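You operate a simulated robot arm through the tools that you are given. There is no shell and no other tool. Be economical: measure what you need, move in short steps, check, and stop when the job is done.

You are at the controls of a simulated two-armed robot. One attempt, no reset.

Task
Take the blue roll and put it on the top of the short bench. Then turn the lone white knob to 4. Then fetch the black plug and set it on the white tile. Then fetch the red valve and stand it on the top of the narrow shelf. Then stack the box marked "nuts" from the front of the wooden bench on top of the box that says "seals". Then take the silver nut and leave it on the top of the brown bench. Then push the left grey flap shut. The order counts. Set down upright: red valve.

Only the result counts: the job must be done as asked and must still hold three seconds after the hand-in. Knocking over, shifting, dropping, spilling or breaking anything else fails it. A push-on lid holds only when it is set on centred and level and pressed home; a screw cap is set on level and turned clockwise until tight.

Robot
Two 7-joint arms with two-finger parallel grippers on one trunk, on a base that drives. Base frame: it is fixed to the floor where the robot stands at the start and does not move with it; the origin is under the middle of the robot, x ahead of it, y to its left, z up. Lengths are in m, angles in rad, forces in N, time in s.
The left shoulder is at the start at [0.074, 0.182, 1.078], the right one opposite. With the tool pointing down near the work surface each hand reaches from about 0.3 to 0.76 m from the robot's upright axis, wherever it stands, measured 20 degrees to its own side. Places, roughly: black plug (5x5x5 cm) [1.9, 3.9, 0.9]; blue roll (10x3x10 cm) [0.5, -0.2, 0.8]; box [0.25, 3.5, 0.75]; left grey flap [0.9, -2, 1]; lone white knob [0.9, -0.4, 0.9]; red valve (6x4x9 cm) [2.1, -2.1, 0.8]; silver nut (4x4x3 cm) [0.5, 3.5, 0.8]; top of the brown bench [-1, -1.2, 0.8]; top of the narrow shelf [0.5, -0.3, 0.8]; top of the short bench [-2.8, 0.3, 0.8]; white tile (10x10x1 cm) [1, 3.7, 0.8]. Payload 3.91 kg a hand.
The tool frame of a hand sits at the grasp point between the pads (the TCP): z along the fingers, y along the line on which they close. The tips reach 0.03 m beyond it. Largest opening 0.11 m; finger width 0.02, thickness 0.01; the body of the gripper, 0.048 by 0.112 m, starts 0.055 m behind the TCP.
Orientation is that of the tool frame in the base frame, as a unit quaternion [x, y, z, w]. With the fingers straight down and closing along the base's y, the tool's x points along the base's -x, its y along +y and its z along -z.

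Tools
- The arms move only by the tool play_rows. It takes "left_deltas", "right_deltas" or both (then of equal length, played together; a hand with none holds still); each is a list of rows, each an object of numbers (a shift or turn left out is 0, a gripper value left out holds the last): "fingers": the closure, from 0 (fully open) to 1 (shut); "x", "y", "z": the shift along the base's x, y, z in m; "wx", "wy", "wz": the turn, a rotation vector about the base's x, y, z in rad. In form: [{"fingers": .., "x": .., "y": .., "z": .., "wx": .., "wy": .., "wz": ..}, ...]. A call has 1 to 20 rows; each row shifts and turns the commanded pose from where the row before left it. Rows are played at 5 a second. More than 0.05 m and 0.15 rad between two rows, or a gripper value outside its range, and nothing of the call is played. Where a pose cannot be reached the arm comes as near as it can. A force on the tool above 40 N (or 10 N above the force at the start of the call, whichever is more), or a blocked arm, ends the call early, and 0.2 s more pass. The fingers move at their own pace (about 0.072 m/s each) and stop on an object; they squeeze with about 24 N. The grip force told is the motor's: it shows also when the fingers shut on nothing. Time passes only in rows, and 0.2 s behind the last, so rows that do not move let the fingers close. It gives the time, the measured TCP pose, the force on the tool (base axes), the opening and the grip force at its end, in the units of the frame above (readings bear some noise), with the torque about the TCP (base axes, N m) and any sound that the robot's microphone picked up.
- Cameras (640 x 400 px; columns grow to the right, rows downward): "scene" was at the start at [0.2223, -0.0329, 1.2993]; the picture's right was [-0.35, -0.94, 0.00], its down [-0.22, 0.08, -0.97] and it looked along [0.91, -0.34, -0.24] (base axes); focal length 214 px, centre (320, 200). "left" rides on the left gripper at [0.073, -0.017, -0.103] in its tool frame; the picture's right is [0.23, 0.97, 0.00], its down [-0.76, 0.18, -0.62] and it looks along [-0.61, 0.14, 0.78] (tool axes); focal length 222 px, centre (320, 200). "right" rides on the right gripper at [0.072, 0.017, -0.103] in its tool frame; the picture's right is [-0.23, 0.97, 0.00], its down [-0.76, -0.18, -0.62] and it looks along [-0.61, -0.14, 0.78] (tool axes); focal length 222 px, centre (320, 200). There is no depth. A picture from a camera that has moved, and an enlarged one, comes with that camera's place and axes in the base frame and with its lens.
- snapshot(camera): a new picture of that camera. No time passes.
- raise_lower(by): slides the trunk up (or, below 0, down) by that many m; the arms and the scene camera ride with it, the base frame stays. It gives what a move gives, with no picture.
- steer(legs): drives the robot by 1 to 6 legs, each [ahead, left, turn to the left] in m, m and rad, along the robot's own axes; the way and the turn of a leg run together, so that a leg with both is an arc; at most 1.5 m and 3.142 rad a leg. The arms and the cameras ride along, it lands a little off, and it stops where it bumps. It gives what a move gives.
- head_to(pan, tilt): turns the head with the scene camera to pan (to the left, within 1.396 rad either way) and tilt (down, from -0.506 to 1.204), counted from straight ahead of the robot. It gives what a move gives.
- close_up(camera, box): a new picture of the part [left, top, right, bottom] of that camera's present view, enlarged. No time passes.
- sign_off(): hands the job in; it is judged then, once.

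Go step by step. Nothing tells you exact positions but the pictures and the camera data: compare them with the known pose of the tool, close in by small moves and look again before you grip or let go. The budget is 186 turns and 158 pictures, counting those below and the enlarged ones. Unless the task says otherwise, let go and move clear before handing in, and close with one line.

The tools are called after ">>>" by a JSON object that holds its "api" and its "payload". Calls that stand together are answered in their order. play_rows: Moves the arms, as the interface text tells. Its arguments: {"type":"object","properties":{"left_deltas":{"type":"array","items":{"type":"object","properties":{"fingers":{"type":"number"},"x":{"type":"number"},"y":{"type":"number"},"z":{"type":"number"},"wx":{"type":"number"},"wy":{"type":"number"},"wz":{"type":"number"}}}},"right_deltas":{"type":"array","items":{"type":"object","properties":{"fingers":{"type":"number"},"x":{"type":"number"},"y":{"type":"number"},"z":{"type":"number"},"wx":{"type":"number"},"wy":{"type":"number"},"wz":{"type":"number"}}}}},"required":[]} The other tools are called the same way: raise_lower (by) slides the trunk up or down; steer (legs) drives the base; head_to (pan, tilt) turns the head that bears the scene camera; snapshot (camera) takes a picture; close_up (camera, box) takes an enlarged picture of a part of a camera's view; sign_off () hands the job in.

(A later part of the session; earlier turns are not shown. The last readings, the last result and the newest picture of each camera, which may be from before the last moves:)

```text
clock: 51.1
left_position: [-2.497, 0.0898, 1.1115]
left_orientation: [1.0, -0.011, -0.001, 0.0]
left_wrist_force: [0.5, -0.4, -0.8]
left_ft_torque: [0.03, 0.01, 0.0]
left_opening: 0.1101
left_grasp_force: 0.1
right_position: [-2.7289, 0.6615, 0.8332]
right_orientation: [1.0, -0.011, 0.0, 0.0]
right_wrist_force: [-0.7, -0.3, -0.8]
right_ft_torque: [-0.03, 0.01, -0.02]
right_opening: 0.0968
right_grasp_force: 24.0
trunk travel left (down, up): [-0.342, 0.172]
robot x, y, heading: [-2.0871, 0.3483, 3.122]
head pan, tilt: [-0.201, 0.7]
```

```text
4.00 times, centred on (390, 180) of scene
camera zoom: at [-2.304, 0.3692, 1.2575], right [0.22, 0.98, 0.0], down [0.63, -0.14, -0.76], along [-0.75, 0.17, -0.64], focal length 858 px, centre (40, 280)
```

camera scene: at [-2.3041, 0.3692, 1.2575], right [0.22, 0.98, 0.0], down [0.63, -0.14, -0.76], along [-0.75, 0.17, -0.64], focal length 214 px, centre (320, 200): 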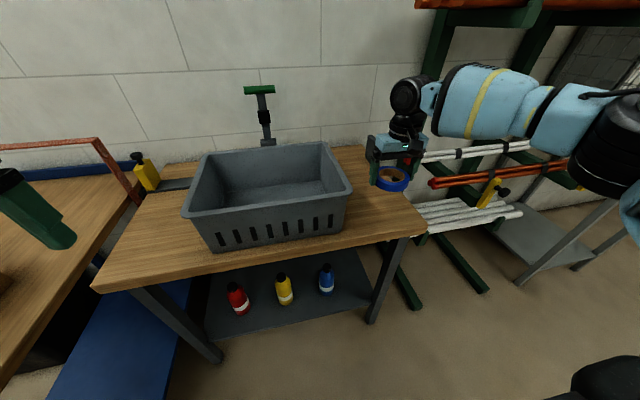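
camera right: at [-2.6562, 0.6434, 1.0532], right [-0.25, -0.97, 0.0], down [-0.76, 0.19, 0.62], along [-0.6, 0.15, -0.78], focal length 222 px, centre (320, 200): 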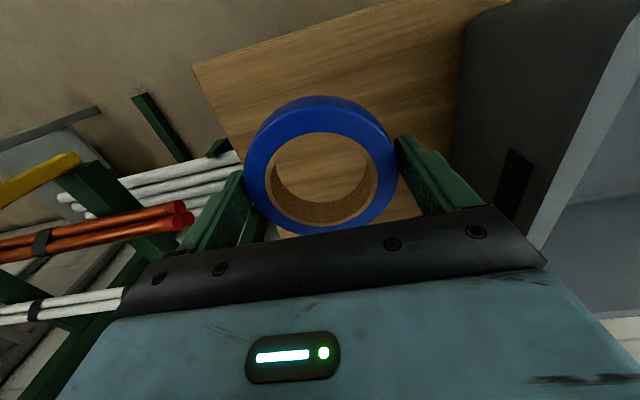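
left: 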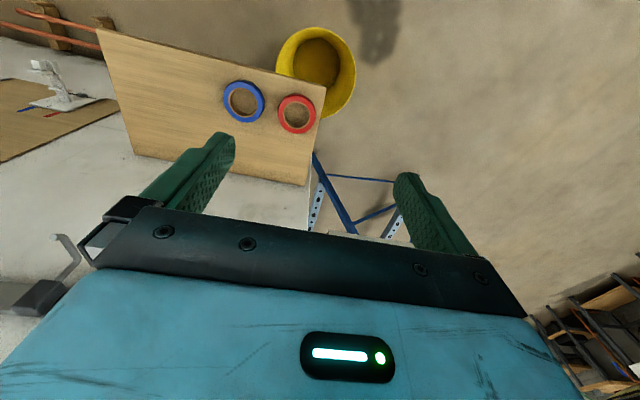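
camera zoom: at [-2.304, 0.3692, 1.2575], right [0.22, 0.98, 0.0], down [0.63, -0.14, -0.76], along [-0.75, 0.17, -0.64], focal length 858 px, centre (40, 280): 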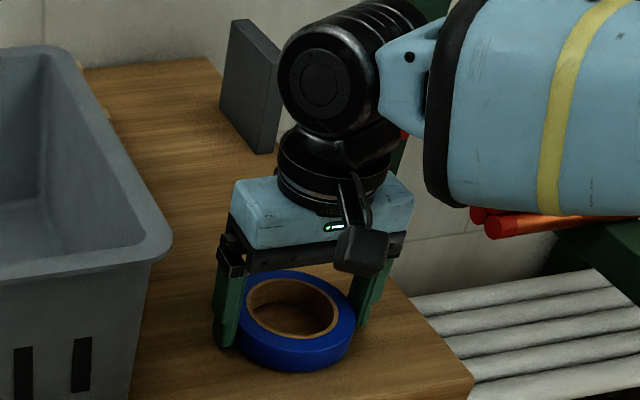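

It is nearly down. I'll creep lower until contact shows.

>>> {"api": "play_rows", "payload": {"right_deltas": [{"z": -0.002}, {"z": -0.001}, {}]}}

```text
clock: 51.9
left_position: [-2.496, 0.0883, 1.1111]
left_orientation: [1.0, -0.01, 0.0, -0.001]
left_wrist_force: [0.0, -0.4, 0.0]
left_ft_torque: [0.02, 0.0, 0.01]
left_opening: 0.1099
left_grasp_force: 0.0
right_position: [-2.7274, 0.6605, 0.8299]
right_orientation: [1.0, -0.011, 0.001, 0.0]
right_wrist_force: [0.1, 0.5, -0.4]
right_ft_torque: [-0.01, 0.03, -0.02]
right_opening: 0.0967
right_grasp_force: 23.9
trunk travel left (down, up): [-0.342, 0.172]
robot x, y, heading: [-2.0876, 0.3479, 3.122]
head pan, tilt: [-0.201, 0.7]
```

>>> {"api": "play_rows", "payload": {"right_deltas": [{"z": -0.002}, {}, {"z": -0.002}, {}, {"z": -0.002}, {}]}}

```text
clock: 53.3
left_position: [-2.4935, 0.0887, 1.1135]
left_orientation: [1.0, -0.01, -0.001, 0.0]
left_wrist_force: [0.2, 0.1, -0.2]
left_ft_torque: [0.0, 0.03, 0.01]
left_opening: 0.1101
left_grasp_force: 0.1
right_position: [-2.7271, 0.6602, 0.8289]
right_orientation: [1.0, -0.01, -0.003, 0.001]
right_wrist_force: [0.6, 7.5, 37.6]
right_ft_torque: [0.24, -0.67, 0.56]
right_opening: 0.0965
right_grasp_force: 24.1
trunk travel left (down, up): [-0.342, 0.172]
robot x, y, heading: [-2.0863, 0.3461, 3.117]
head pan, tilt: [-0.201, 0.7]
```

Contact at z≈0.829 with 38 N, so the roll is on the bench. I'll ease up slightly, open and lift.

>>> {"api": "play_rows", "payload": {"right_deltas": [{"z": 0.004}, {"fingers": 0}, {}, {}, {"z": 0.03}, {"z": 0.04}, {"z": 0.04}, {"z": 0.04}, {"z": 0.03}, {}]}}

>>> {"api": "snapshot", "payload": {"camera": "right"}}

```text
clock: 55.5
left_position: [-2.4965, 0.0895, 1.1111]
left_orientation: [1.0, -0.01, 0.0, 0.0]
left_wrist_force: [0.6, -0.9, -1.1]
left_ft_torque: [-0.02, 0.01, 0.04]
left_opening: 0.1098
left_grasp_force: 0.1
right_position: [-2.7283, 0.668, 1.0095]
right_orientation: [1.0, -0.011, 0.001, 0.001]
right_wrist_force: [-0.5, 0.2, 0.6]
right_ft_torque: [-0.04, -0.02, -0.05]
right_opening: 0.11
right_grasp_force: 0.1
right hand out of reach, approached as far as the arm can: row 9
trunk travel left (down, up): [-0.342, 0.172]
robot x, y, heading: [-2.0865, 0.3434, 3.116]
head pan, tilt: [-0.201, 0.7]
```

```text
123 pictures are left
camera right: at [-2.657, 0.6499, 1.1143], right [-0.25, -0.97, 0.0], down [-0.76, 0.19, 0.62], along [-0.6, 0.15, -0.78], focal length 222 px, centre (320, 200)
```

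right: 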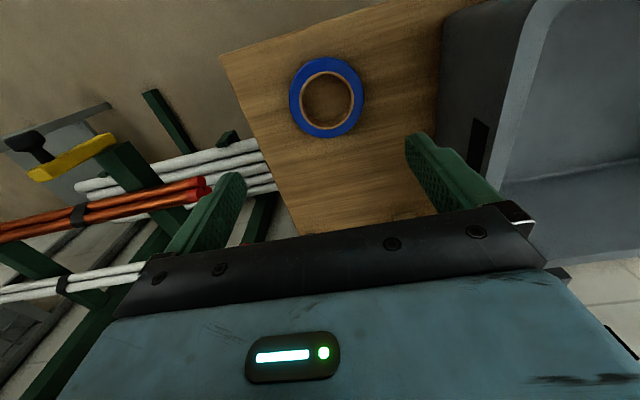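

The roll sits on the short bench. I'll retract, back off, turn round and look for the white knob near the partition.

>>> {"api": "play_rows", "payload": {"right_deltas": [{"x": 0.04, "z": 0.02}, {"x": 0.045, "y": -0.01}, {"x": 0.045, "y": -0.01}, {"x": 0.045, "y": -0.01}, {"x": 0.045, "y": -0.01}, {"x": 0.045, "y": -0.01}, {"x": 0.045}, {}]}}

>>> {"api": "steer", "payload": {"legs": [[-0.6, 0, 0], [0, 0, -3.0], [1.2, 0, 0]]}}

>>> {"api": "head_to", "payload": {"pan": -0.1, "tilt": 0.3}}

>>> {"api": "snapshot", "payload": {"camera": "scene"}}

```text
clock: 57.3
left_position: [-2.4984, 0.0883, 1.11]
left_orientation: [1.0, -0.01, 0.0, -0.001]
left_wrist_force: [-0.2, -0.2, 0.0]
left_ft_torque: [0.02, -0.05, 0.0]
left_opening: 0.1098
left_grasp_force: 0.0
right_position: [-2.4185, 0.6196, 1.0264]
right_orientation: [1.0, -0.01, 0.002, 0.0]
right_wrist_force: [0.0, 0.5, -0.3]
right_ft_torque: [0.0, 0.01, 0.0]
right_opening: 0.1098
right_grasp_force: 0.1
trunk travel left (down, up): [-0.342, 0.172]
robot x, y, heading: [-2.0855, 0.3456, 3.123]
head pan, tilt: [-0.201, 0.7]
```

```text
clock: 73.3
left_position: [0.0453, 0.8116, 1.1106]
left_orientation: [-0.066, 0.998, -0.001, 0.002]
left_wrist_force: [0.2, 0.1, -0.3]
left_ft_torque: [0.01, 0.0, -0.01]
left_opening: 0.1103
left_grasp_force: 0.2
right_position: [0.0471, 0.2727, 1.0271]
right_orientation: [-0.064, 0.998, 0.0, -0.001]
right_wrist_force: [-0.5, -0.3, -0.1]
right_ft_torque: [0.05, 0.04, -0.02]
right_opening: 0.1102
right_grasp_force: 0.1
trunk travel left (down, up): [-0.342, 0.172]
robot x, y, heading: [-0.323, 0.4893, 0.13]
head pan, tilt: [-0.201, 0.7]
```

```text
clock: 74.1
left_position: [0.045, 0.811, 1.1101]
left_orientation: [-0.066, 0.998, -0.002, 0.0]
left_wrist_force: [-0.1, -0.7, 0.5]
left_ft_torque: [-0.01, 0.01, 0.0]
left_opening: 0.11
left_grasp_force: 0.0
right_position: [0.0467, 0.2742, 1.0286]
right_orientation: [-0.065, 0.998, 0.0, -0.001]
right_wrist_force: [0.5, -1.1, -0.2]
right_ft_torque: [-0.01, 0.01, 0.0]
right_opening: 0.1098
right_grasp_force: 0.1
trunk travel left (down, up): [-0.342, 0.172]
robot x, y, heading: [-0.3178, 0.4954, 0.126]
head pan, tilt: [-0.099, 0.3]
```

```text
122 pictures are left
camera scene: at [-0.0941, 0.5119, 1.2936], right [0.03, -1.0, 0.0], down [-0.3, -0.01, -0.96], along [0.95, 0.03, -0.3], focal length 214 px, centre (320, 200)
```

scene: 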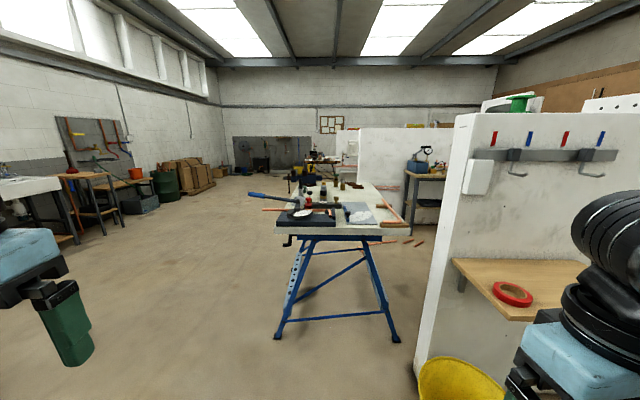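

The partition is about 0.17 m thick and the knob at (0.9, -0.4) must be on its far side. I'll drive round the left of the workbench to look.

>>> {"api": "steer", "payload": {"legs": [[0, 0, 0.72], [1.25, 0, 0], [0, 0, -0.85], [1.4, 0, 0]]}}

>>> {"api": "head_to", "payload": {"pan": -0.9, "tilt": 0.35}}

>>> {"api": "snapshot", "payload": {"camera": "scene"}}

```text
clock: 91.1
left_position: [2.3112, 1.6747, 1.1114]
left_orientation: [0.004, 1.0, -0.001, 0.001]
left_wrist_force: [-0.1, 0.0, 0.0]
left_ft_torque: [0.0, -0.02, 0.0]
left_opening: 0.1103
left_grasp_force: 0.1
right_position: [2.2391, 1.143, 1.0282]
right_orientation: [0.003, 1.0, 0.0, -0.001]
right_wrist_force: [-0.2, -0.6, 0.4]
right_ft_torque: [0.03, 0.0, 0.0]
right_opening: 0.1099
right_grasp_force: 0.0
trunk travel left (down, up): [-0.342, 0.172]
robot x, y, heading: [1.9073, 1.4088, -0.006]
head pan, tilt: [-0.099, 0.3]
```

```text
clock: 92.2
left_position: [2.3122, 1.6738, 1.1111]
left_orientation: [0.005, 1.0, -0.001, 0.002]
left_wrist_force: [0.5, 0.0, 0.7]
left_ft_torque: [0.0, 0.0, 0.04]
left_opening: 0.1102
left_grasp_force: 0.1
right_position: [2.2397, 1.1425, 1.0267]
right_orientation: [0.004, 1.0, 0.001, -0.001]
right_wrist_force: [0.4, 0.2, 0.6]
right_ft_torque: [0.0, 0.03, 0.04]
right_opening: 0.1102
right_grasp_force: 0.1
trunk travel left (down, up): [-0.342, 0.172]
robot x, y, heading: [1.9073, 1.411, -0.005]
head pan, tilt: [-0.901, 0.351]
```

```text
121 pictures are left
camera scene: at [2.0978, 1.335, 1.2889], right [-0.79, -0.62, 0.0], down [-0.21, 0.27, -0.94], along [0.58, -0.74, -0.34], focal length 214 px, centre (320, 200)
```

scene: 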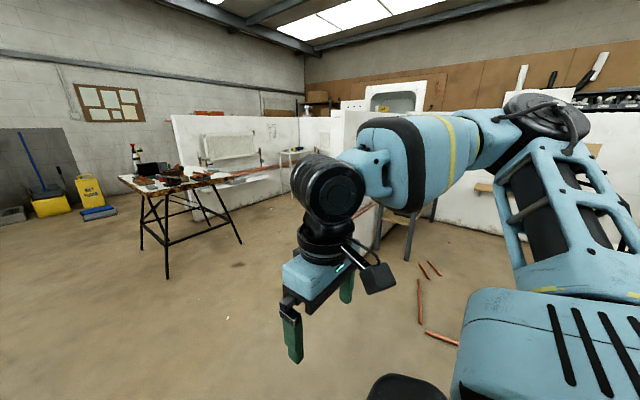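

There are copper pipes lying on the floor around (2.2, -0.2), which I must avoid. I'll turn right to see the far side of the partition.

>>> {"api": "steer", "payload": {"legs": [[0.35, 0, 0], [0, 0, -1.6]]}}

>>> {"api": "head_to", "payload": {"pan": -0.1, "tilt": 0.35}}

>>> {"api": "snapshot", "payload": {"camera": "scene"}}

```text
clock: 98.4
left_position: [2.5065, 0.997, 1.11]
left_orientation: [0.718, 0.696, -0.001, 0.0]
left_wrist_force: [0.9, -0.9, 0.1]
left_ft_torque: [-0.02, 0.01, -0.03]
left_opening: 0.1101
left_grasp_force: 0.1
right_position: [1.9786, 1.0802, 1.0271]
right_orientation: [0.717, 0.697, 0.001, -0.001]
right_wrist_force: [-0.5, 0.5, 0.0]
right_ft_torque: [0.02, 0.0, 0.0]
right_opening: 0.1101
right_grasp_force: 0.0
trunk travel left (down, up): [-0.342, 0.172]
robot x, y, heading: [2.2518, 1.4101, -1.601]
head pan, tilt: [-0.901, 0.351]
```

```text
clock: 99.5
left_position: [2.508, 0.9959, 1.1097]
left_orientation: [0.718, 0.696, -0.001, 0.0]
left_wrist_force: [0.4, -0.9, -0.3]
left_ft_torque: [0.01, 0.01, -0.02]
left_opening: 0.1099
left_grasp_force: 0.0
right_position: [1.9779, 1.0804, 1.0279]
right_orientation: [0.718, 0.697, 0.001, 0.0]
right_wrist_force: [0.3, -0.3, 0.0]
right_ft_torque: [-0.03, 0.0, -0.02]
right_opening: 0.1098
right_grasp_force: 0.1
trunk travel left (down, up): [-0.342, 0.172]
robot x, y, heading: [2.2533, 1.4058, -1.603]
head pan, tilt: [-0.099, 0.351]
```

```text
120 pictures are left
camera scene: at [2.237, 1.1812, 1.2889], right [-0.99, 0.13, 0.0], down [0.04, 0.34, -0.94], along [-0.12, -0.93, -0.34], focal length 214 px, centre (320, 200)
```

scene: 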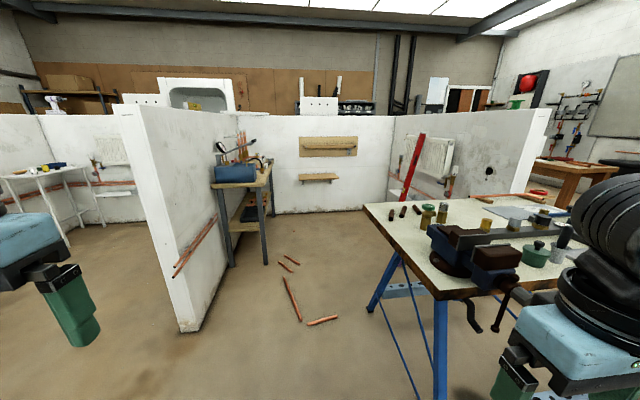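

Now I see the bay behind the partition, with pipes on the floor. I'll zoom in on the partition's far face.

>>> {"api": "close_up", "payload": {"camera": "scene", "box": [380, 100, 560, 220]}}

>>> {"api": "close_up", "payload": {"camera": "scene", "box": [160, 120, 400, 340]}}

```text
3.33 times, centred on (470, 160) of scene
camera zoom: at [2.237, 1.1812, 1.2889], right [-0.99, 0.13, 0.0], down [0.04, 0.34, -0.94], along [-0.12, -0.93, -0.34], focal length 715 px, centre (-180, 333)
```

zoom: 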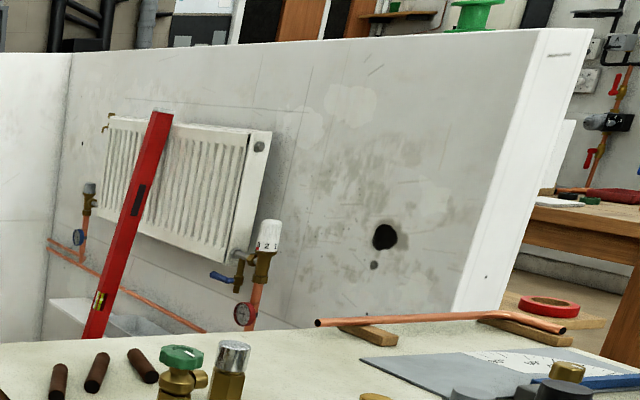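

```text
1.82 times, centred on (280, 230) of scene
camera zoom: at [2.237, 1.1812, 1.2889], right [-0.99, 0.13, 0.0], down [0.04, 0.34, -0.94], along [-0.12, -0.93, -0.34], focal length 390 px, centre (393, 146)
```

zoom: 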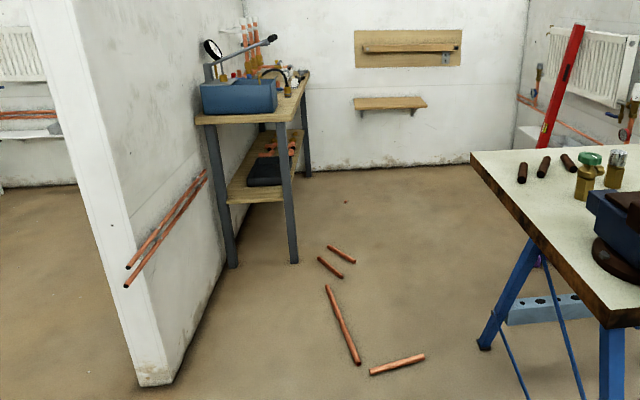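

The knob is the white thermostatic head by the radiator at about (0.9, -0.42, 0.9), so I must drive into the bay. Pipes lie across the entrance floor; I'll get nearer and look at them.

>>> {"api": "steer", "payload": {"legs": [[0.45, -0.17, 0.03]]}}

>>> {"api": "head_to", "payload": {"pan": 0.0, "tilt": 0.75}}

>>> {"api": "snapshot", "payload": {"camera": "scene"}}

```text
clock: 102.3
left_position: [2.3467, 0.5641, 1.1105]
left_orientation: [0.706, 0.708, -0.001, 0.0]
left_wrist_force: [0.1, -0.4, 0.3]
left_ft_torque: [0.04, 0.01, 0.0]
left_opening: 0.11
left_grasp_force: 0.1
right_position: [1.814, 0.6299, 1.0288]
right_orientation: [0.705, 0.709, 0.0, -0.001]
right_wrist_force: [-0.2, -0.5, 0.5]
right_ft_torque: [-0.01, 0.01, -0.01]
right_opening: 0.1097
right_grasp_force: 0.2
trunk travel left (down, up): [-0.342, 0.172]
robot x, y, heading: [2.0738, 0.9666, -1.562]
head pan, tilt: [-0.099, 0.351]
```

```text
clock: 103.2
left_position: [2.3472, 0.5657, 1.1114]
left_orientation: [0.705, 0.709, -0.002, 0.0]
left_wrist_force: [-0.1, -0.9, 0.4]
left_ft_torque: [0.03, 0.0, 0.03]
left_opening: 0.1101
left_grasp_force: 0.1
right_position: [1.815, 0.6307, 1.0272]
right_orientation: [0.705, 0.709, -0.001, 0.0]
right_wrist_force: [0.2, -0.7, -0.7]
right_ft_torque: [0.03, 0.0, 0.03]
right_opening: 0.11
right_grasp_force: 0.1
trunk travel left (down, up): [-0.342, 0.172]
robot x, y, heading: [2.075, 0.967, -1.566]
head pan, tilt: [0.0, 0.75]
```

```text
117 pictures are left
camera scene: at [2.079, 0.7501, 1.2534], right [-1.0, 0.0, 0.0], down [0.0, 0.68, -0.73], along [0.0, -0.73, -0.68], focal length 214 px, centre (320, 200)
```

scene: 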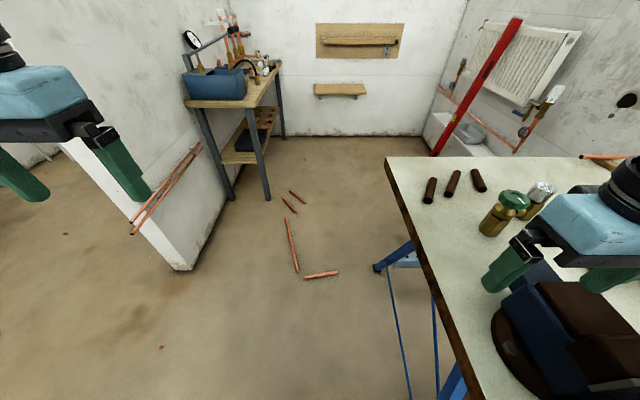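

Pipes lie across the entrance between the workbench leg (1.72, 0.04) and the table; there's no gap wide enough to bypass them. I'll raise the right hand and drive in a short way, checking whether anything is bumped.

>>> {"api": "play_rows", "payload": {"right_deltas": [{"z": 0.04}, {"z": 0.04}, {"z": 0.02}, {}]}}

>>> {"api": "steer", "payload": {"legs": [[0.45, -0.04, 0]]}}

>>> {"api": "head_to", "payload": {"pan": 0.0, "tilt": 1.1}}

>>> {"api": "snapshot", "payload": {"camera": "scene"}}

```text
clock: 104.2
left_position: [2.3463, 0.5633, 1.11]
left_orientation: [0.705, 0.709, -0.002, 0.001]
left_wrist_force: [0.3, -0.2, -1.3]
left_ft_torque: [0.03, -0.04, 0.01]
left_opening: 0.1098
left_grasp_force: 0.1
right_position: [1.815, 0.6306, 1.1268]
right_orientation: [0.706, 0.709, 0.0, -0.001]
right_wrist_force: [-0.3, -0.6, 1.0]
right_ft_torque: [-0.01, 0.02, -0.02]
right_opening: 0.1101
right_grasp_force: 0.1
trunk travel left (down, up): [-0.342, 0.172]
robot x, y, heading: [2.0734, 0.9686, -1.569]
head pan, tilt: [0.0, 0.75]
```

```text
clock: 106.9
left_position: [2.3036, 0.1198, 1.1095]
left_orientation: [0.708, 0.707, -0.001, 0.0]
left_wrist_force: [-0.2, 0.8, 0.5]
left_ft_torque: [-0.01, 0.0, 0.0]
left_opening: 0.1099
left_grasp_force: 0.1
right_position: [1.7722, 0.1904, 1.1266]
right_orientation: [0.708, 0.706, 0.001, -0.001]
right_wrist_force: [0.0, -0.2, 0.1]
right_ft_torque: [0.04, 0.04, -0.02]
right_opening: 0.11
right_grasp_force: 0.1
trunk travel left (down, up): [-0.342, 0.172]
robot x, y, heading: [2.0366, 0.5246, -1.577]
head pan, tilt: [0.0, 0.75]
```

```text
clock: 107.7
left_position: [2.3044, 0.121, 1.1106]
left_orientation: [0.707, 0.707, -0.001, 0.0]
left_wrist_force: [1.2, -0.4, -1.2]
left_ft_torque: [0.01, -0.02, 0.0]
left_opening: 0.1099
left_grasp_force: 0.2
right_position: [1.7735, 0.1904, 1.1264]
right_orientation: [0.708, 0.706, 0.001, -0.001]
right_wrist_force: [-0.5, -0.3, -0.7]
right_ft_torque: [0.01, 0.02, 0.01]
right_opening: 0.1099
right_grasp_force: 0.0
trunk travel left (down, up): [-0.342, 0.172]
robot x, y, heading: [2.0346, 0.5243, -1.574]
head pan, tilt: [0.0, 1.1]
```

```text
116 pictures are left
camera scene: at [2.0371, 0.3275, 1.2276], right [-1.0, 0.0, 0.0], down [0.0, 0.89, -0.45], along [0.0, -0.45, -0.89], focal length 214 px, centre (320, 200)
```

scene: 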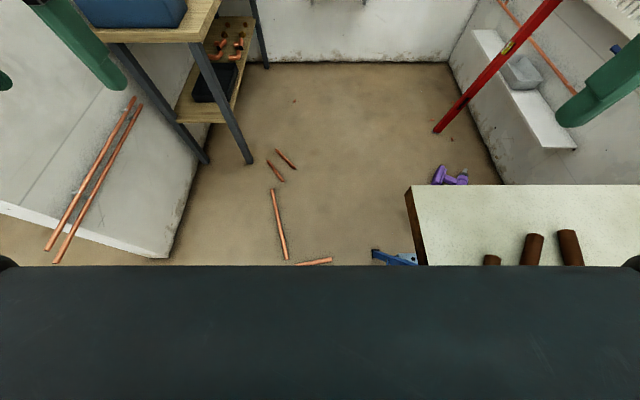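

The trunk hides the near floor. A purple tool lies on the floor near (1.15, -0.48) and a red level leans on the radiator, so I'll stop at about (1.58, -0.66). I'll drive in slowly.

>>> {"api": "play_rows", "payload": {"left_deltas": [{"y": 0.04}, {"y": 0.04}, {"y": 0.03}, {}]}}

>>> {"api": "steer", "payload": {"legs": [[0.4, -0.02, 0]]}}

>>> {"api": "snapshot", "payload": {"camera": "left"}}

```text
clock: 108.7
left_position: [2.3026, 0.2319, 1.11]
left_orientation: [0.707, 0.707, -0.001, 0.001]
left_wrist_force: [-0.5, 0.1, -0.1]
left_ft_torque: [-0.01, -0.03, 0.0]
left_opening: 0.1102
left_grasp_force: 0.0
right_position: [1.7719, 0.1876, 1.1266]
right_orientation: [0.708, 0.706, 0.0, -0.001]
right_wrist_force: [-0.5, -0.4, -0.1]
right_ft_torque: [0.0, -0.04, 0.0]
right_opening: 0.1098
right_grasp_force: 0.1
trunk travel left (down, up): [-0.342, 0.172]
robot x, y, heading: [2.0365, 0.5246, -1.573]
head pan, tilt: [0.0, 1.1]
```

```text
clock: 111.2
left_position: [2.293, -0.1608, 1.1089]
left_orientation: [0.707, 0.708, -0.003, -0.002]
left_wrist_force: [0.4, -0.6, -0.1]
left_ft_torque: [-0.01, 0.03, -0.02]
left_opening: 0.1102
left_grasp_force: 0.1
right_position: [1.7635, -0.205, 1.1297]
right_orientation: [0.707, 0.707, -0.003, -0.003]
right_wrist_force: [-0.4, -0.7, -0.6]
right_ft_torque: [0.01, -0.01, -0.01]
right_opening: 0.11
right_grasp_force: 0.1
trunk travel left (down, up): [-0.342, 0.172]
robot x, y, heading: [2.0126, 0.1303, -1.575]
head pan, tilt: [0.0, 1.1]
```

```text
115 pictures are left
camera left: at [2.276, -0.0871, 1.2119], right [0.97, 0.23, -0.01], down [0.18, -0.76, 0.62], along [0.14, -0.61, -0.78], focal length 222 px, centre (320, 200)
```

left: 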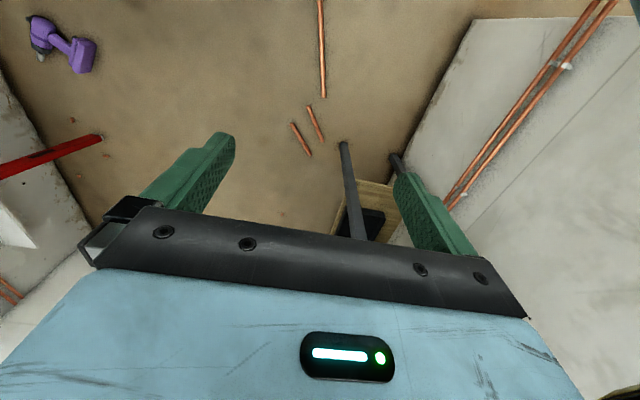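

No bump so far. I'll continue past the pipes and then shift right into the bay.

>>> {"api": "steer", "payload": {"legs": [[0.42, 0.0, 0], [0.36, -0.42, 0]]}}

>>> {"api": "head_to", "payload": {"pan": -1.1, "tilt": 0.6}}

>>> {"api": "snapshot", "payload": {"camera": "scene"}}

>>> {"api": "snapshot", "payload": {"camera": "left"}}

```text
clock: 114.8
left_position: [2.2415, -0.6209, 1.1123]
left_orientation: [0.699, 0.715, -0.005, -0.001]
left_wrist_force: [0.2, -0.3, 0.4]
left_ft_torque: [-0.01, -0.01, 0.03]
left_opening: 0.11
left_grasp_force: 0.0
right_position: [1.7069, -0.6634, 1.1276]
right_orientation: [0.707, 0.707, 0.0, -0.001]
right_wrist_force: [0.8, 0.1, -0.5]
right_ft_torque: [-0.01, -0.01, -0.02]
right_opening: 0.1099
right_grasp_force: 0.0
trunk travel left (down, up): [-0.342, 0.172]
robot x, y, heading: [1.9679, -0.3345, -1.572]
head pan, tilt: [0.0, 1.1]
stopped in leg 2: the robot was blocked; the commanded pose is now the measured one
```

```text
clock: 116.1
left_position: [2.2413, -0.6229, 1.1111]
left_orientation: [0.702, 0.713, -0.003, -0.001]
left_wrist_force: [-0.1, 0.2, 0.8]
left_ft_torque: [0.0, -0.01, -0.04]
left_opening: 0.1099
left_grasp_force: 0.1
right_position: [1.7051, -0.6666, 1.1276]
right_orientation: [0.708, 0.707, 0.0, -0.002]
right_wrist_force: [0.1, -0.4, 0.0]
right_ft_torque: [-0.02, -0.02, 0.0]
right_opening: 0.1103
right_grasp_force: 0.1
trunk travel left (down, up): [-0.342, 0.172]
robot x, y, heading: [1.97, -0.3287, -1.577]
head pan, tilt: [-1.1, 0.6]
```

```text
114 pictures are left
camera scene: at [1.8913, -0.5047, 1.2662], right [-0.45, 0.89, 0.0], down [0.5, 0.25, -0.83], along [-0.74, -0.37, -0.56], focal length 214 px, centre (320, 200)
```

scene: 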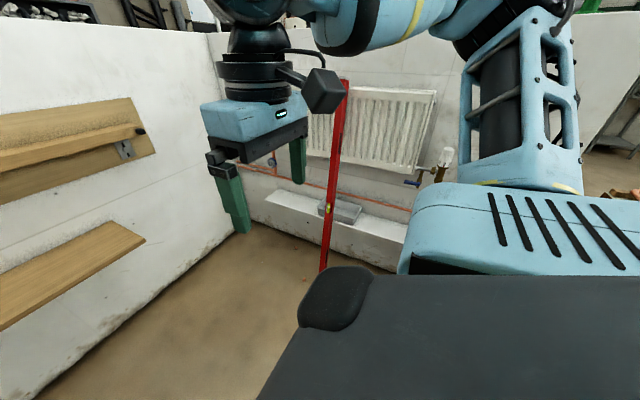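

```text
113 pictures are left
camera left: at [2.2221, -0.5509, 1.2142], right [0.97, 0.24, -0.01], down [0.19, -0.76, 0.62], along [0.15, -0.61, -0.78], focal length 222 px, centre (320, 200)
```

left: 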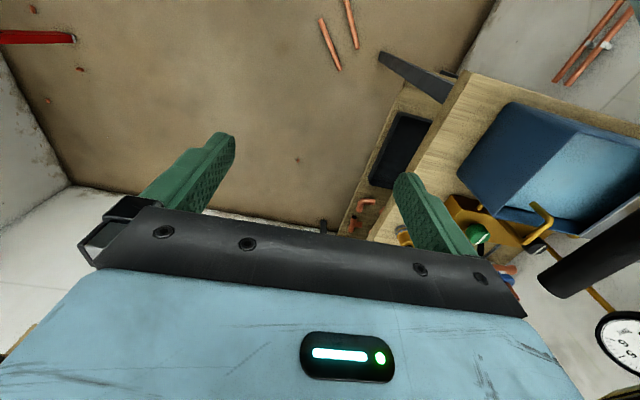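

The left arm seems to be touching the test machine's lever on the left table. I'll move straight right, away from it.

>>> {"api": "steer", "payload": {"legs": [[0, -0.15, 0]]}}

>>> {"api": "head_to", "payload": {"pan": 0.7, "tilt": 0.5}}

>>> {"api": "snapshot", "payload": {"camera": "scene"}}

```text
clock: 118.1
left_position: [2.0882, -0.6239, 1.109]
left_orientation: [0.701, 0.713, -0.004, -0.002]
left_wrist_force: [-0.4, 0.8, 1.1]
left_ft_torque: [0.0, -0.01, 0.03]
left_opening: 0.1099
left_grasp_force: 0.1
right_position: [1.5533, -0.6658, 1.1282]
right_orientation: [0.709, 0.706, 0.0, -0.001]
right_wrist_force: [-0.4, -0.2, 0.5]
right_ft_torque: [0.01, -0.01, -0.01]
right_opening: 0.11
right_grasp_force: 0.0
trunk travel left (down, up): [-0.342, 0.172]
robot x, y, heading: [1.8158, -0.3324, -1.57]
head pan, tilt: [-1.1, 0.6]
```

```text
clock: 119.9
left_position: [2.0877, -0.6237, 1.1101]
left_orientation: [0.702, 0.712, -0.004, -0.001]
left_wrist_force: [-0.4, -0.9, 0.1]
left_ft_torque: [0.0, -0.03, -0.02]
left_opening: 0.1099
left_grasp_force: 0.0
right_position: [1.5536, -0.6657, 1.1261]
right_orientation: [0.708, 0.706, 0.0, 0.0]
right_wrist_force: [-0.6, 1.0, -0.2]
right_ft_torque: [-0.01, 0.01, 0.02]
right_opening: 0.1101
right_grasp_force: 0.1
trunk travel left (down, up): [-0.342, 0.172]
robot x, y, heading: [1.8167, -0.3307, -1.578]
head pan, tilt: [0.7, 0.499]
```

```text
112 pictures are left
camera scene: at [1.8763, -0.5349, 1.2753], right [-0.77, -0.64, 0.0], down [-0.31, 0.37, -0.88], along [0.56, -0.67, -0.48], focal length 214 px, centre (320, 200)
```

scene: 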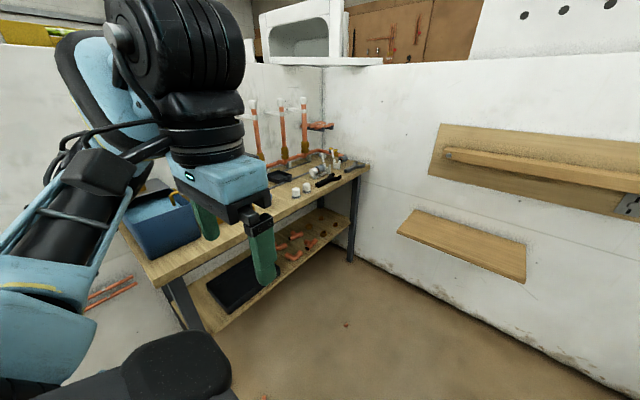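

I see the bay's table and small shelf clearly. Now I'll go to about (1.58, -0.66) and turn to face the radiator knob.

>>> {"api": "steer", "payload": {"legs": [[0.33, -0.22, 0], [0, 0, -1.57]]}}

>>> {"api": "head_to", "payload": {"pan": -0.3, "tilt": 0.6}}

>>> {"api": "snapshot", "payload": {"camera": "scene"}}

```text
clock: 126.2
left_position: [1.306, -0.932, 1.1089]
left_orientation: [1.0, 0.014, -0.001, -0.003]
left_wrist_force: [0.6, 0.0, 0.4]
left_ft_torque: [-0.02, 0.01, -0.01]
left_opening: 0.11
left_grasp_force: 0.1
right_position: [1.2581, -0.3977, 1.127]
right_orientation: [1.0, 0.004, 0.001, 0.0]
right_wrist_force: [0.2, -0.4, 0.2]
right_ft_torque: [-0.01, -0.01, 0.02]
right_opening: 0.1101
right_grasp_force: 0.0
trunk travel left (down, up): [-0.342, 0.172]
robot x, y, heading: [1.6006, -0.659, -3.137]
head pan, tilt: [0.7, 0.499]
```

```text
clock: 127.5
left_position: [1.3064, -0.9321, 1.1099]
left_orientation: [1.0, 0.014, -0.001, -0.004]
left_wrist_force: [1.0, 0.1, 0.1]
left_ft_torque: [-0.01, 0.03, 0.01]
left_opening: 0.1101
left_grasp_force: 0.2
right_position: [1.2583, -0.3975, 1.1275]
right_orientation: [1.0, 0.004, 0.001, -0.001]
right_wrist_force: [-0.8, -0.4, 0.9]
right_ft_torque: [0.02, -0.04, -0.01]
right_opening: 0.1103
right_grasp_force: 0.0
trunk travel left (down, up): [-0.342, 0.172]
robot x, y, heading: [1.5966, -0.6608, -3.136]
head pan, tilt: [-0.3, 0.6]
```

```text
111 pictures are left
camera scene: at [1.3788, -0.6346, 1.2662], right [0.29, 0.96, 0.0], down [0.54, -0.16, -0.83], along [-0.79, 0.24, -0.56], focal length 214 px, centre (320, 200)
```

scene: 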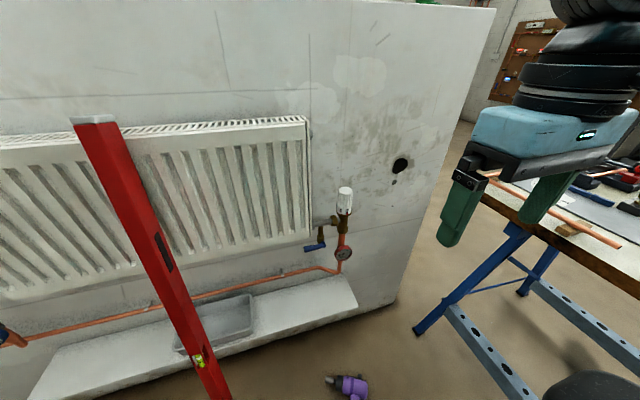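

>>> {"api": "close_up", "payload": {"camera": "scene", "box": [310, 170, 380, 220]}}

```text
8.00 times, centred on (345, 195) of scene
camera zoom: at [1.3788, -0.6346, 1.2662], right [0.29, 0.96, 0.0], down [0.54, -0.16, -0.83], along [-0.79, 0.24, -0.56], focal length 1716 px, centre (120, 240)
```

zoom: 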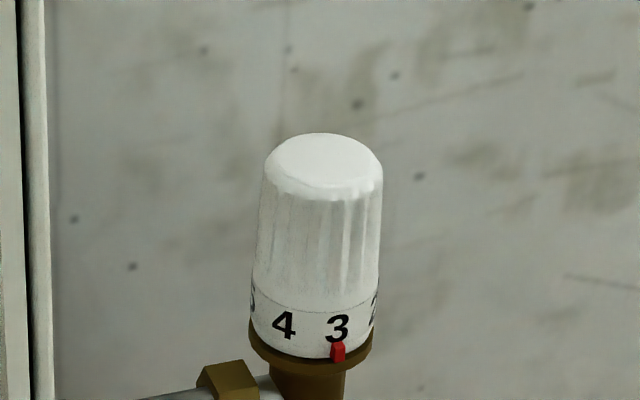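

The knob shows 3 at a red pointer that faces +x, with 4 about 52° to its left, so 4 needs a counter-clockwise turn seen from above. The knob axis is about (0.906, -0.415) and spans z 0.87–0.95. I'll close up slightly and put the right hand above it with a -0.45 rad yaw.

>>> {"api": "steer", "payload": {"legs": [[0.06, 0, 0]]}}

>>> {"api": "play_rows", "payload": {"right_deltas": [{"x": -0.045, "wz": -0.1}, {"x": -0.045, "wz": -0.1}, {"x": -0.045, "wz": -0.1}, {"x": -0.045, "wz": -0.1}, {"x": -0.045, "wz": -0.05}, {"x": -0.03, "y": -0.015}, {"z": -0.03}, {}]}}

>>> {"api": "snapshot", "payload": {"camera": "right"}}

>>> {"api": "snapshot", "payload": {"camera": "scene"}}

```text
clock: 128.5
left_position: [1.2461, -0.9329, 1.111]
left_orientation: [1.0, 0.014, -0.002, -0.004]
left_wrist_force: [0.4, -0.6, 0.6]
left_ft_torque: [0.02, 0.01, 0.01]
left_opening: 0.1099
left_grasp_force: 0.1
right_position: [1.1996, -0.3983, 1.1269]
right_orientation: [1.0, 0.006, 0.0, -0.001]
right_wrist_force: [0.0, -0.4, -0.2]
right_ft_torque: [-0.02, -0.06, 0.0]
right_opening: 0.1103
right_grasp_force: 0.1
trunk travel left (down, up): [-0.342, 0.172]
robot x, y, heading: [1.536, -0.6616, -3.135]
head pan, tilt: [-0.3, 0.6]
```

```text
clock: 130.3
left_position: [1.2464, -0.9323, 1.11]
left_orientation: [1.0, 0.014, -0.001, -0.003]
left_wrist_force: [0.1, 0.0, 0.6]
left_ft_torque: [0.0, 0.0, 0.01]
left_opening: 0.1101
left_grasp_force: 0.1
right_position: [0.9522, -0.4059, 1.094]
right_orientation: [0.975, -0.22, 0.001, 0.0]
right_wrist_force: [-0.3, 0.0, 0.0]
right_ft_torque: [0.01, -0.02, 0.01]
right_opening: 0.11
right_grasp_force: 0.1
right hand out of reach, approached as far as the arm can: row 6
trunk travel left (down, up): [-0.342, 0.172]
robot x, y, heading: [1.5378, -0.6605, -3.134]
head pan, tilt: [-0.3, 0.6]
```

```text
109 pictures are left
camera right: at [1.0084, -0.4522, 1.1987], right [-0.62, -0.78, 0.0], down [-0.61, 0.49, 0.62], along [-0.49, 0.39, -0.78], focal length 222 px, centre (320, 200)
```

right: 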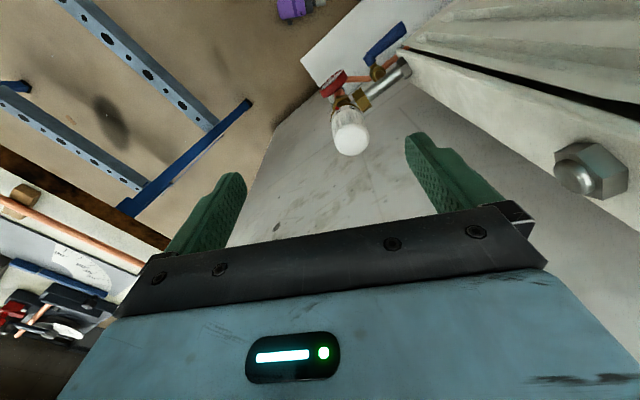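

```text
108 pictures are left
camera scene: at [1.3195, -0.6348, 1.266], right [0.29, 0.96, 0.0], down [0.54, -0.16, -0.82], along [-0.79, 0.24, -0.57], focal length 214 px, centre (320, 200)
```

scene: 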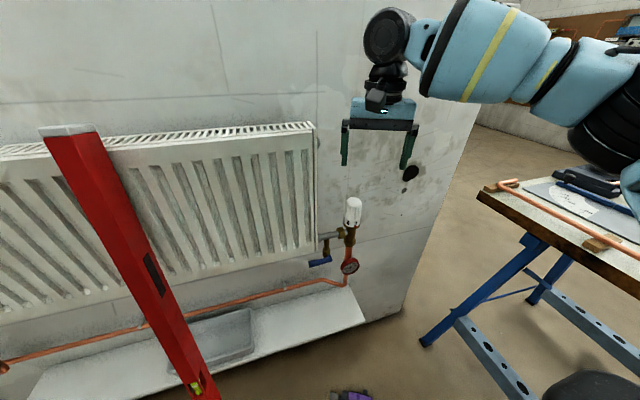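

The knob axis is confirmed at about (0.901, -0.412), and the wall is at x≈0.81, so there's room to turn. I'll move the base 4 cm closer and set the hand above the knob.

>>> {"api": "steer", "payload": {"legs": [[0.04, 0, 0]]}}

>>> {"api": "play_rows", "payload": {"right_deltas": [{"z": -0.04}, {"x": -0.01, "y": -0.006, "z": -0.04}, {"z": -0.01}, {}]}}

>>> {"api": "snapshot", "payload": {"camera": "right"}}

>>> {"api": "close_up", "payload": {"camera": "scene", "box": [300, 80, 460, 240]}}

```text
clock: 131.2
left_position: [1.2065, -0.9325, 1.1089]
left_orientation: [1.0, 0.013, -0.001, -0.003]
left_wrist_force: [-0.2, -1.4, -0.4]
left_ft_torque: [0.01, -0.04, 0.02]
left_opening: 0.1099
left_grasp_force: 0.0
right_position: [0.9113, -0.407, 1.0937]
right_orientation: [0.976, -0.219, 0.002, 0.0]
right_wrist_force: [-1.3, -1.0, -0.4]
right_ft_torque: [-0.02, -0.06, -0.05]
right_opening: 0.11
right_grasp_force: 0.0
trunk travel left (down, up): [-0.342, 0.172]
robot x, y, heading: [1.5021, -0.6583, -3.138]
head pan, tilt: [-0.3, 0.6]
```

```text
clock: 132.2
left_position: [1.207, -0.9333, 1.1095]
left_orientation: [1.0, 0.013, -0.002, -0.004]
left_wrist_force: [0.0, -0.6, 0.3]
left_ft_torque: [-0.03, 0.0, 0.0]
left_opening: 0.1098
left_grasp_force: 0.0
right_position: [0.9024, -0.4121, 1.0042]
right_orientation: [0.976, -0.219, 0.001, 0.0]
right_wrist_force: [0.3, -0.7, 0.2]
right_ft_torque: [0.0, -0.01, 0.01]
right_opening: 0.1101
right_grasp_force: 0.0
trunk travel left (down, up): [-0.342, 0.172]
robot x, y, heading: [1.5004, -0.6621, -3.133]
head pan, tilt: [-0.3, 0.6]
```

```text
107 pictures are left
camera right: at [0.96, -0.4578, 1.1095], right [-0.62, -0.78, 0.0], down [-0.61, 0.49, 0.62], along [-0.49, 0.39, -0.78], focal length 222 px, centre (320, 200)
```

right: 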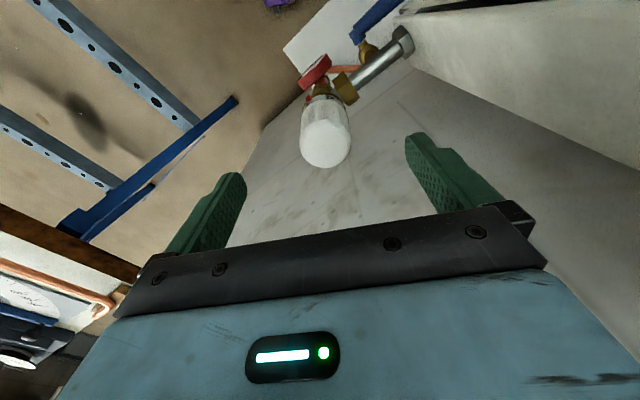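

```text
2.50 times, centred on (380, 160) of scene
camera zoom: at [1.2802, -0.6353, 1.2661], right [0.29, 0.96, 0.0], down [0.54, -0.16, -0.82], along [-0.79, 0.24, -0.57], focal length 536 px, centre (170, 300)
```

zoom: 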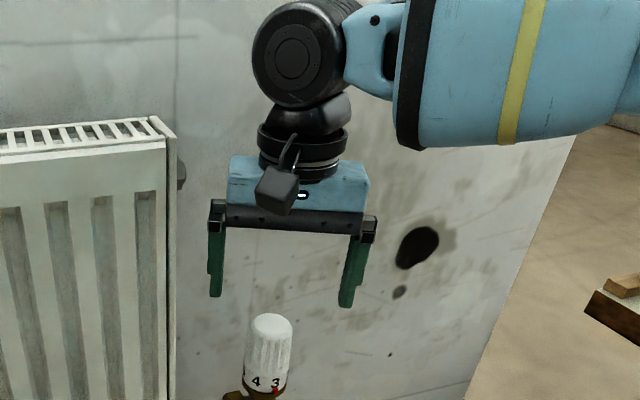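

It's aligned. I'll descend around the knob.

>>> {"api": "play_rows", "payload": {"right_deltas": [{"x": -0.003, "y": -0.001, "z": -0.03}, {"z": -0.03}, {"z": -0.012}, {}]}}

>>> {"api": "snapshot", "payload": {"camera": "right"}}

>>> {"api": "close_up", "payload": {"camera": "scene", "box": [300, 120, 440, 260]}}

```text
clock: 133.2
left_position: [1.2089, -0.9327, 1.11]
left_orientation: [1.0, 0.014, -0.001, -0.004]
left_wrist_force: [-0.8, -0.6, -0.3]
left_ft_torque: [0.03, 0.04, 0.03]
left_opening: 0.1096
left_grasp_force: 0.2
right_position: [0.8998, -0.4136, 0.9317]
right_orientation: [0.976, -0.219, 0.001, 0.001]
right_wrist_force: [1.0, 0.0, 0.3]
right_ft_torque: [-0.01, -0.02, 0.0]
right_opening: 0.1098
right_grasp_force: 0.0
trunk travel left (down, up): [-0.342, 0.172]
robot x, y, heading: [1.4977, -0.6608, -3.138]
head pan, tilt: [-0.3, 0.6]
```

```text
105 pictures are left
camera right: at [0.956, -0.4602, 1.0362], right [-0.62, -0.78, 0.0], down [-0.61, 0.49, 0.62], along [-0.49, 0.39, -0.78], focal length 222 px, centre (320, 200)
```

right: 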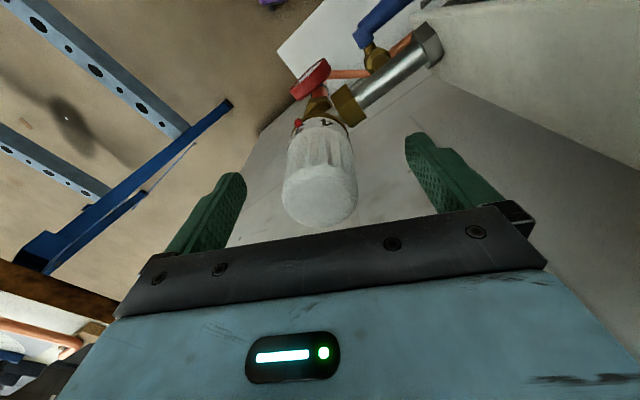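

```text
2.86 times, centred on (370, 190) of scene
camera zoom: at [1.2805, -0.6352, 1.2662], right [0.29, 0.96, 0.0], down [0.54, -0.16, -0.83], along [-0.79, 0.24, -0.56], focal length 613 px, centre (177, 229)
```

zoom: 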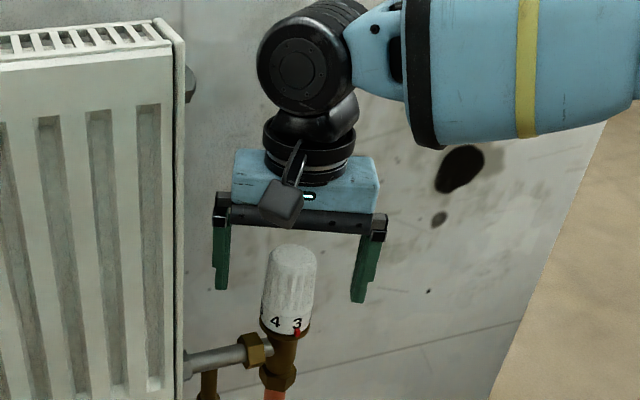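

The triangulated knob top (0.897, -0.415, 0.948) matches the TCP. I'll lower slightly, grip, then turn +0.91 rad counter-clockwise in small steps.

>>> {"api": "play_rows", "payload": {"right_deltas": [{"x": -0.002, "y": -0.001, "z": -0.008}, {"fingers": 1}, {}, {}, {}]}}

```text
clock: 134.4
left_position: [1.2076, -0.9317, 1.1106]
left_orientation: [1.0, 0.013, -0.002, -0.004]
left_wrist_force: [-0.7, 0.1, -0.3]
left_ft_torque: [-0.04, -0.04, -0.02]
left_opening: 0.1098
left_grasp_force: 0.2
right_position: [0.8978, -0.4129, 0.9231]
right_orientation: [0.976, -0.22, 0.001, -0.001]
right_wrist_force: [4.6, 11.3, 2.9]
right_ft_torque: [0.51, -0.36, 0.04]
right_opening: 0.0451
right_grasp_force: 45.1
trunk travel left (down, up): [-0.342, 0.172]
robot x, y, heading: [1.4936, -0.6621, -3.134]
head pan, tilt: [-0.3, 0.6]
```

>>> {"api": "play_rows", "payload": {"right_deltas": [{"y": 0.002, "x": 0.001, "wz": 0.05}, {"wz": 0.1}, {"wz": 0.1}, {"wz": 0.1}, {"wz": 0.1}, {}]}}

>>> {"api": "close_up", "payload": {"camera": "scene", "box": [310, 160, 400, 220]}}

```text
clock: 135.8
left_position: [1.2066, -0.9323, 1.1095]
left_orientation: [1.0, 0.014, -0.001, -0.003]
left_wrist_force: [-0.5, 0.2, 0.1]
left_ft_torque: [-0.01, -0.05, 0.0]
left_opening: 0.1099
left_grasp_force: 0.1
right_position: [0.8979, -0.4123, 0.923]
right_orientation: [1.0, 0.006, 0.002, -0.001]
right_wrist_force: [-5.2, 5.4, -5.8]
right_ft_torque: [-0.07, 0.77, 0.05]
right_opening: 0.0451
right_grasp_force: 44.8
trunk travel left (down, up): [-0.342, 0.172]
robot x, y, heading: [1.4943, -0.6597, -3.13]
head pan, tilt: [-0.3, 0.6]
```

```text
6.67 times, centred on (355, 190) of scene
camera zoom: at [1.2794, -0.6343, 1.266], right [0.29, 0.96, 0.0], down [0.54, -0.16, -0.82], along [-0.79, 0.24, -0.57], focal length 1430 px, centre (87, 267)
```

zoom: 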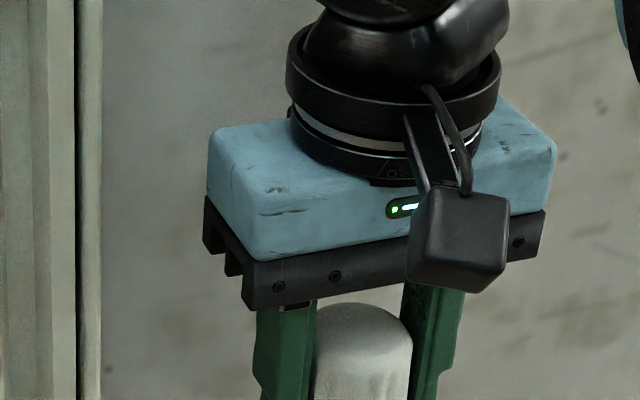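

Gripping well and turning. I'll continue and look at the dial.

>>> {"api": "play_rows", "payload": {"right_deltas": [{"wz": 0.1}, {"wz": 0.1}, {"wz": 0.1}, {"wz": 0.1}, {}]}}

>>> {"api": "close_up", "payload": {"camera": "scene", "box": [310, 180, 400, 240]}}

```text
clock: 137.0
left_position: [1.2049, -0.9323, 1.1096]
left_orientation: [1.0, 0.015, 0.0, -0.004]
left_wrist_force: [-0.7, -0.3, 0.1]
left_ft_torque: [0.0, 0.0, 0.0]
left_opening: 0.1101
left_grasp_force: 0.1
right_position: [0.8974, -0.4129, 0.9239]
right_orientation: [0.979, 0.204, 0.001, 0.0]
right_wrist_force: [-9.8, 2.5, -11.2]
right_ft_torque: [-0.01, 0.11, -0.02]
right_opening: 0.0451
right_grasp_force: 45.3
trunk travel left (down, up): [-0.342, 0.172]
robot x, y, heading: [1.4983, -0.6621, -3.131]
head pan, tilt: [-0.3, 0.6]
```

```text
6.67 times, centred on (355, 210) of scene
camera zoom: at [1.2784, -0.6347, 1.2658], right [0.29, 0.96, 0.0], down [0.54, -0.16, -0.82], along [-0.79, 0.24, -0.57], focal length 1430 px, centre (87, 133)
```

zoom: 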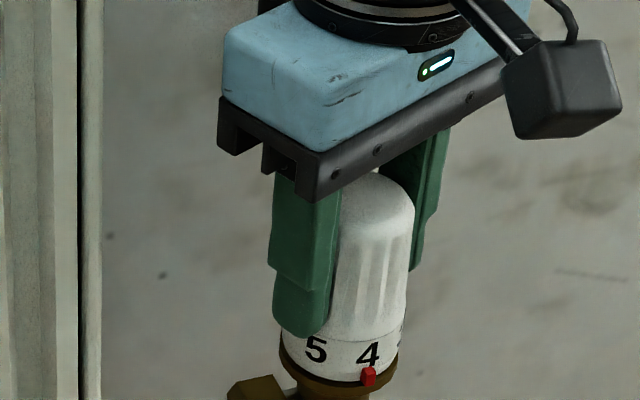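

The 4 now stands right above the pointer. I'll release, lift straight up and check.

>>> {"api": "play_rows", "payload": {"right_deltas": [{"fingers": 0}, {}, {}, {}, {"z": 0.04}, {"z": 0.04}, {"z": 0.02}, {}]}}

>>> {"api": "close_up", "payload": {"camera": "scene", "box": [310, 180, 400, 240]}}

```text
clock: 138.8
left_position: [1.2084, -0.9329, 1.11]
left_orientation: [1.0, 0.014, -0.002, -0.003]
left_wrist_force: [0.5, 0.5, -1.5]
left_ft_torque: [-0.02, -0.01, 0.0]
left_opening: 0.1102
left_grasp_force: 0.1
right_position: [0.8979, -0.4117, 1.0253]
right_orientation: [0.979, 0.203, 0.002, 0.0]
right_wrist_force: [0.8, -0.3, 0.2]
right_ft_torque: [-0.02, 0.02, -0.01]
right_opening: 0.1098
right_grasp_force: 0.1
trunk travel left (down, up): [-0.342, 0.172]
robot x, y, heading: [1.4965, -0.6562, -3.137]
head pan, tilt: [-0.3, 0.6]
```

```text
6.67 times, centred on (355, 210) of scene
camera zoom: at [1.2804, -0.6352, 1.2662], right [0.29, 0.96, 0.0], down [0.54, -0.16, -0.83], along [-0.79, 0.24, -0.56], focal length 1430 px, centre (87, 133)
```

zoom: 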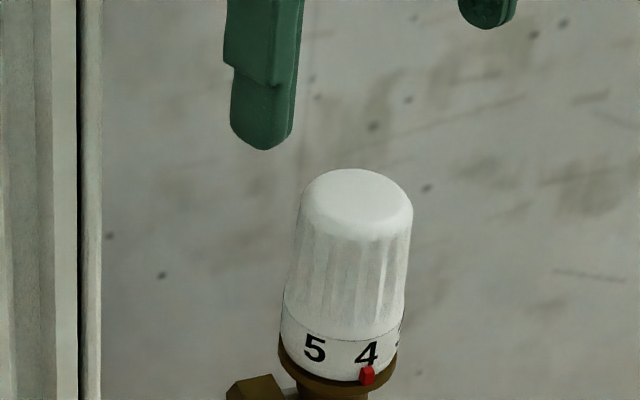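

The knob reads 4. Next is the black plug, so I'll pull the right hand back and leave the bay by reversing along the path I came in.

>>> {"api": "play_rows", "payload": {"right_deltas": [{"x": 0.02, "z": 0.04, "wz": -0.1}, {"x": 0.045, "z": 0.02, "wz": -0.1}, {"x": 0.045, "wz": -0.1}, {"x": 0.045, "wz": -0.1}, {"x": 0.045}, {"x": 0.045}, {"x": 0.02, "z": 0.03}, {}]}}

>>> {"api": "steer", "payload": {"legs": [[-0.1, 0, 0], [0, 0, 1.57], [-0.36, 0.25, 0], [0, 0.14, 0]]}}

```text
clock: 140.6
left_position: [1.2072, -0.9329, 1.1097]
left_orientation: [1.0, 0.014, -0.002, -0.003]
left_wrist_force: [-0.1, 0.3, -0.4]
left_ft_torque: [0.01, -0.03, 0.02]
left_opening: 0.1102
left_grasp_force: 0.1
right_position: [1.1631, -0.4111, 1.1137]
right_orientation: [1.0, 0.004, 0.001, 0.0]
right_wrist_force: [0.5, 0.9, 0.1]
right_ft_torque: [-0.01, 0.03, -0.02]
right_opening: 0.1101
right_grasp_force: 0.0
trunk travel left (down, up): [-0.342, 0.172]
robot x, y, heading: [1.498, -0.6566, -3.133]
head pan, tilt: [-0.3, 0.6]
```

```text
clock: 149.5
left_position: [2.2618, -0.5769, 1.1093]
left_orientation: [0.689, 0.725, -0.004, -0.002]
left_wrist_force: [0.0, -0.5, -0.2]
left_ft_torque: [-0.01, 0.02, 0.04]
left_opening: 0.1103
left_grasp_force: 0.1
right_position: [1.7406, -0.6335, 1.114]
right_orientation: [0.697, 0.717, 0.0, -0.001]
right_wrist_force: [0.5, 0.0, -0.4]
right_ft_torque: [0.03, 0.0, 0.02]
right_opening: 0.1098
right_grasp_force: 0.1
trunk travel left (down, up): [-0.342, 0.172]
robot x, y, heading: [1.9843, -0.2939, -1.538]
head pan, tilt: [-0.3, 0.6]
```

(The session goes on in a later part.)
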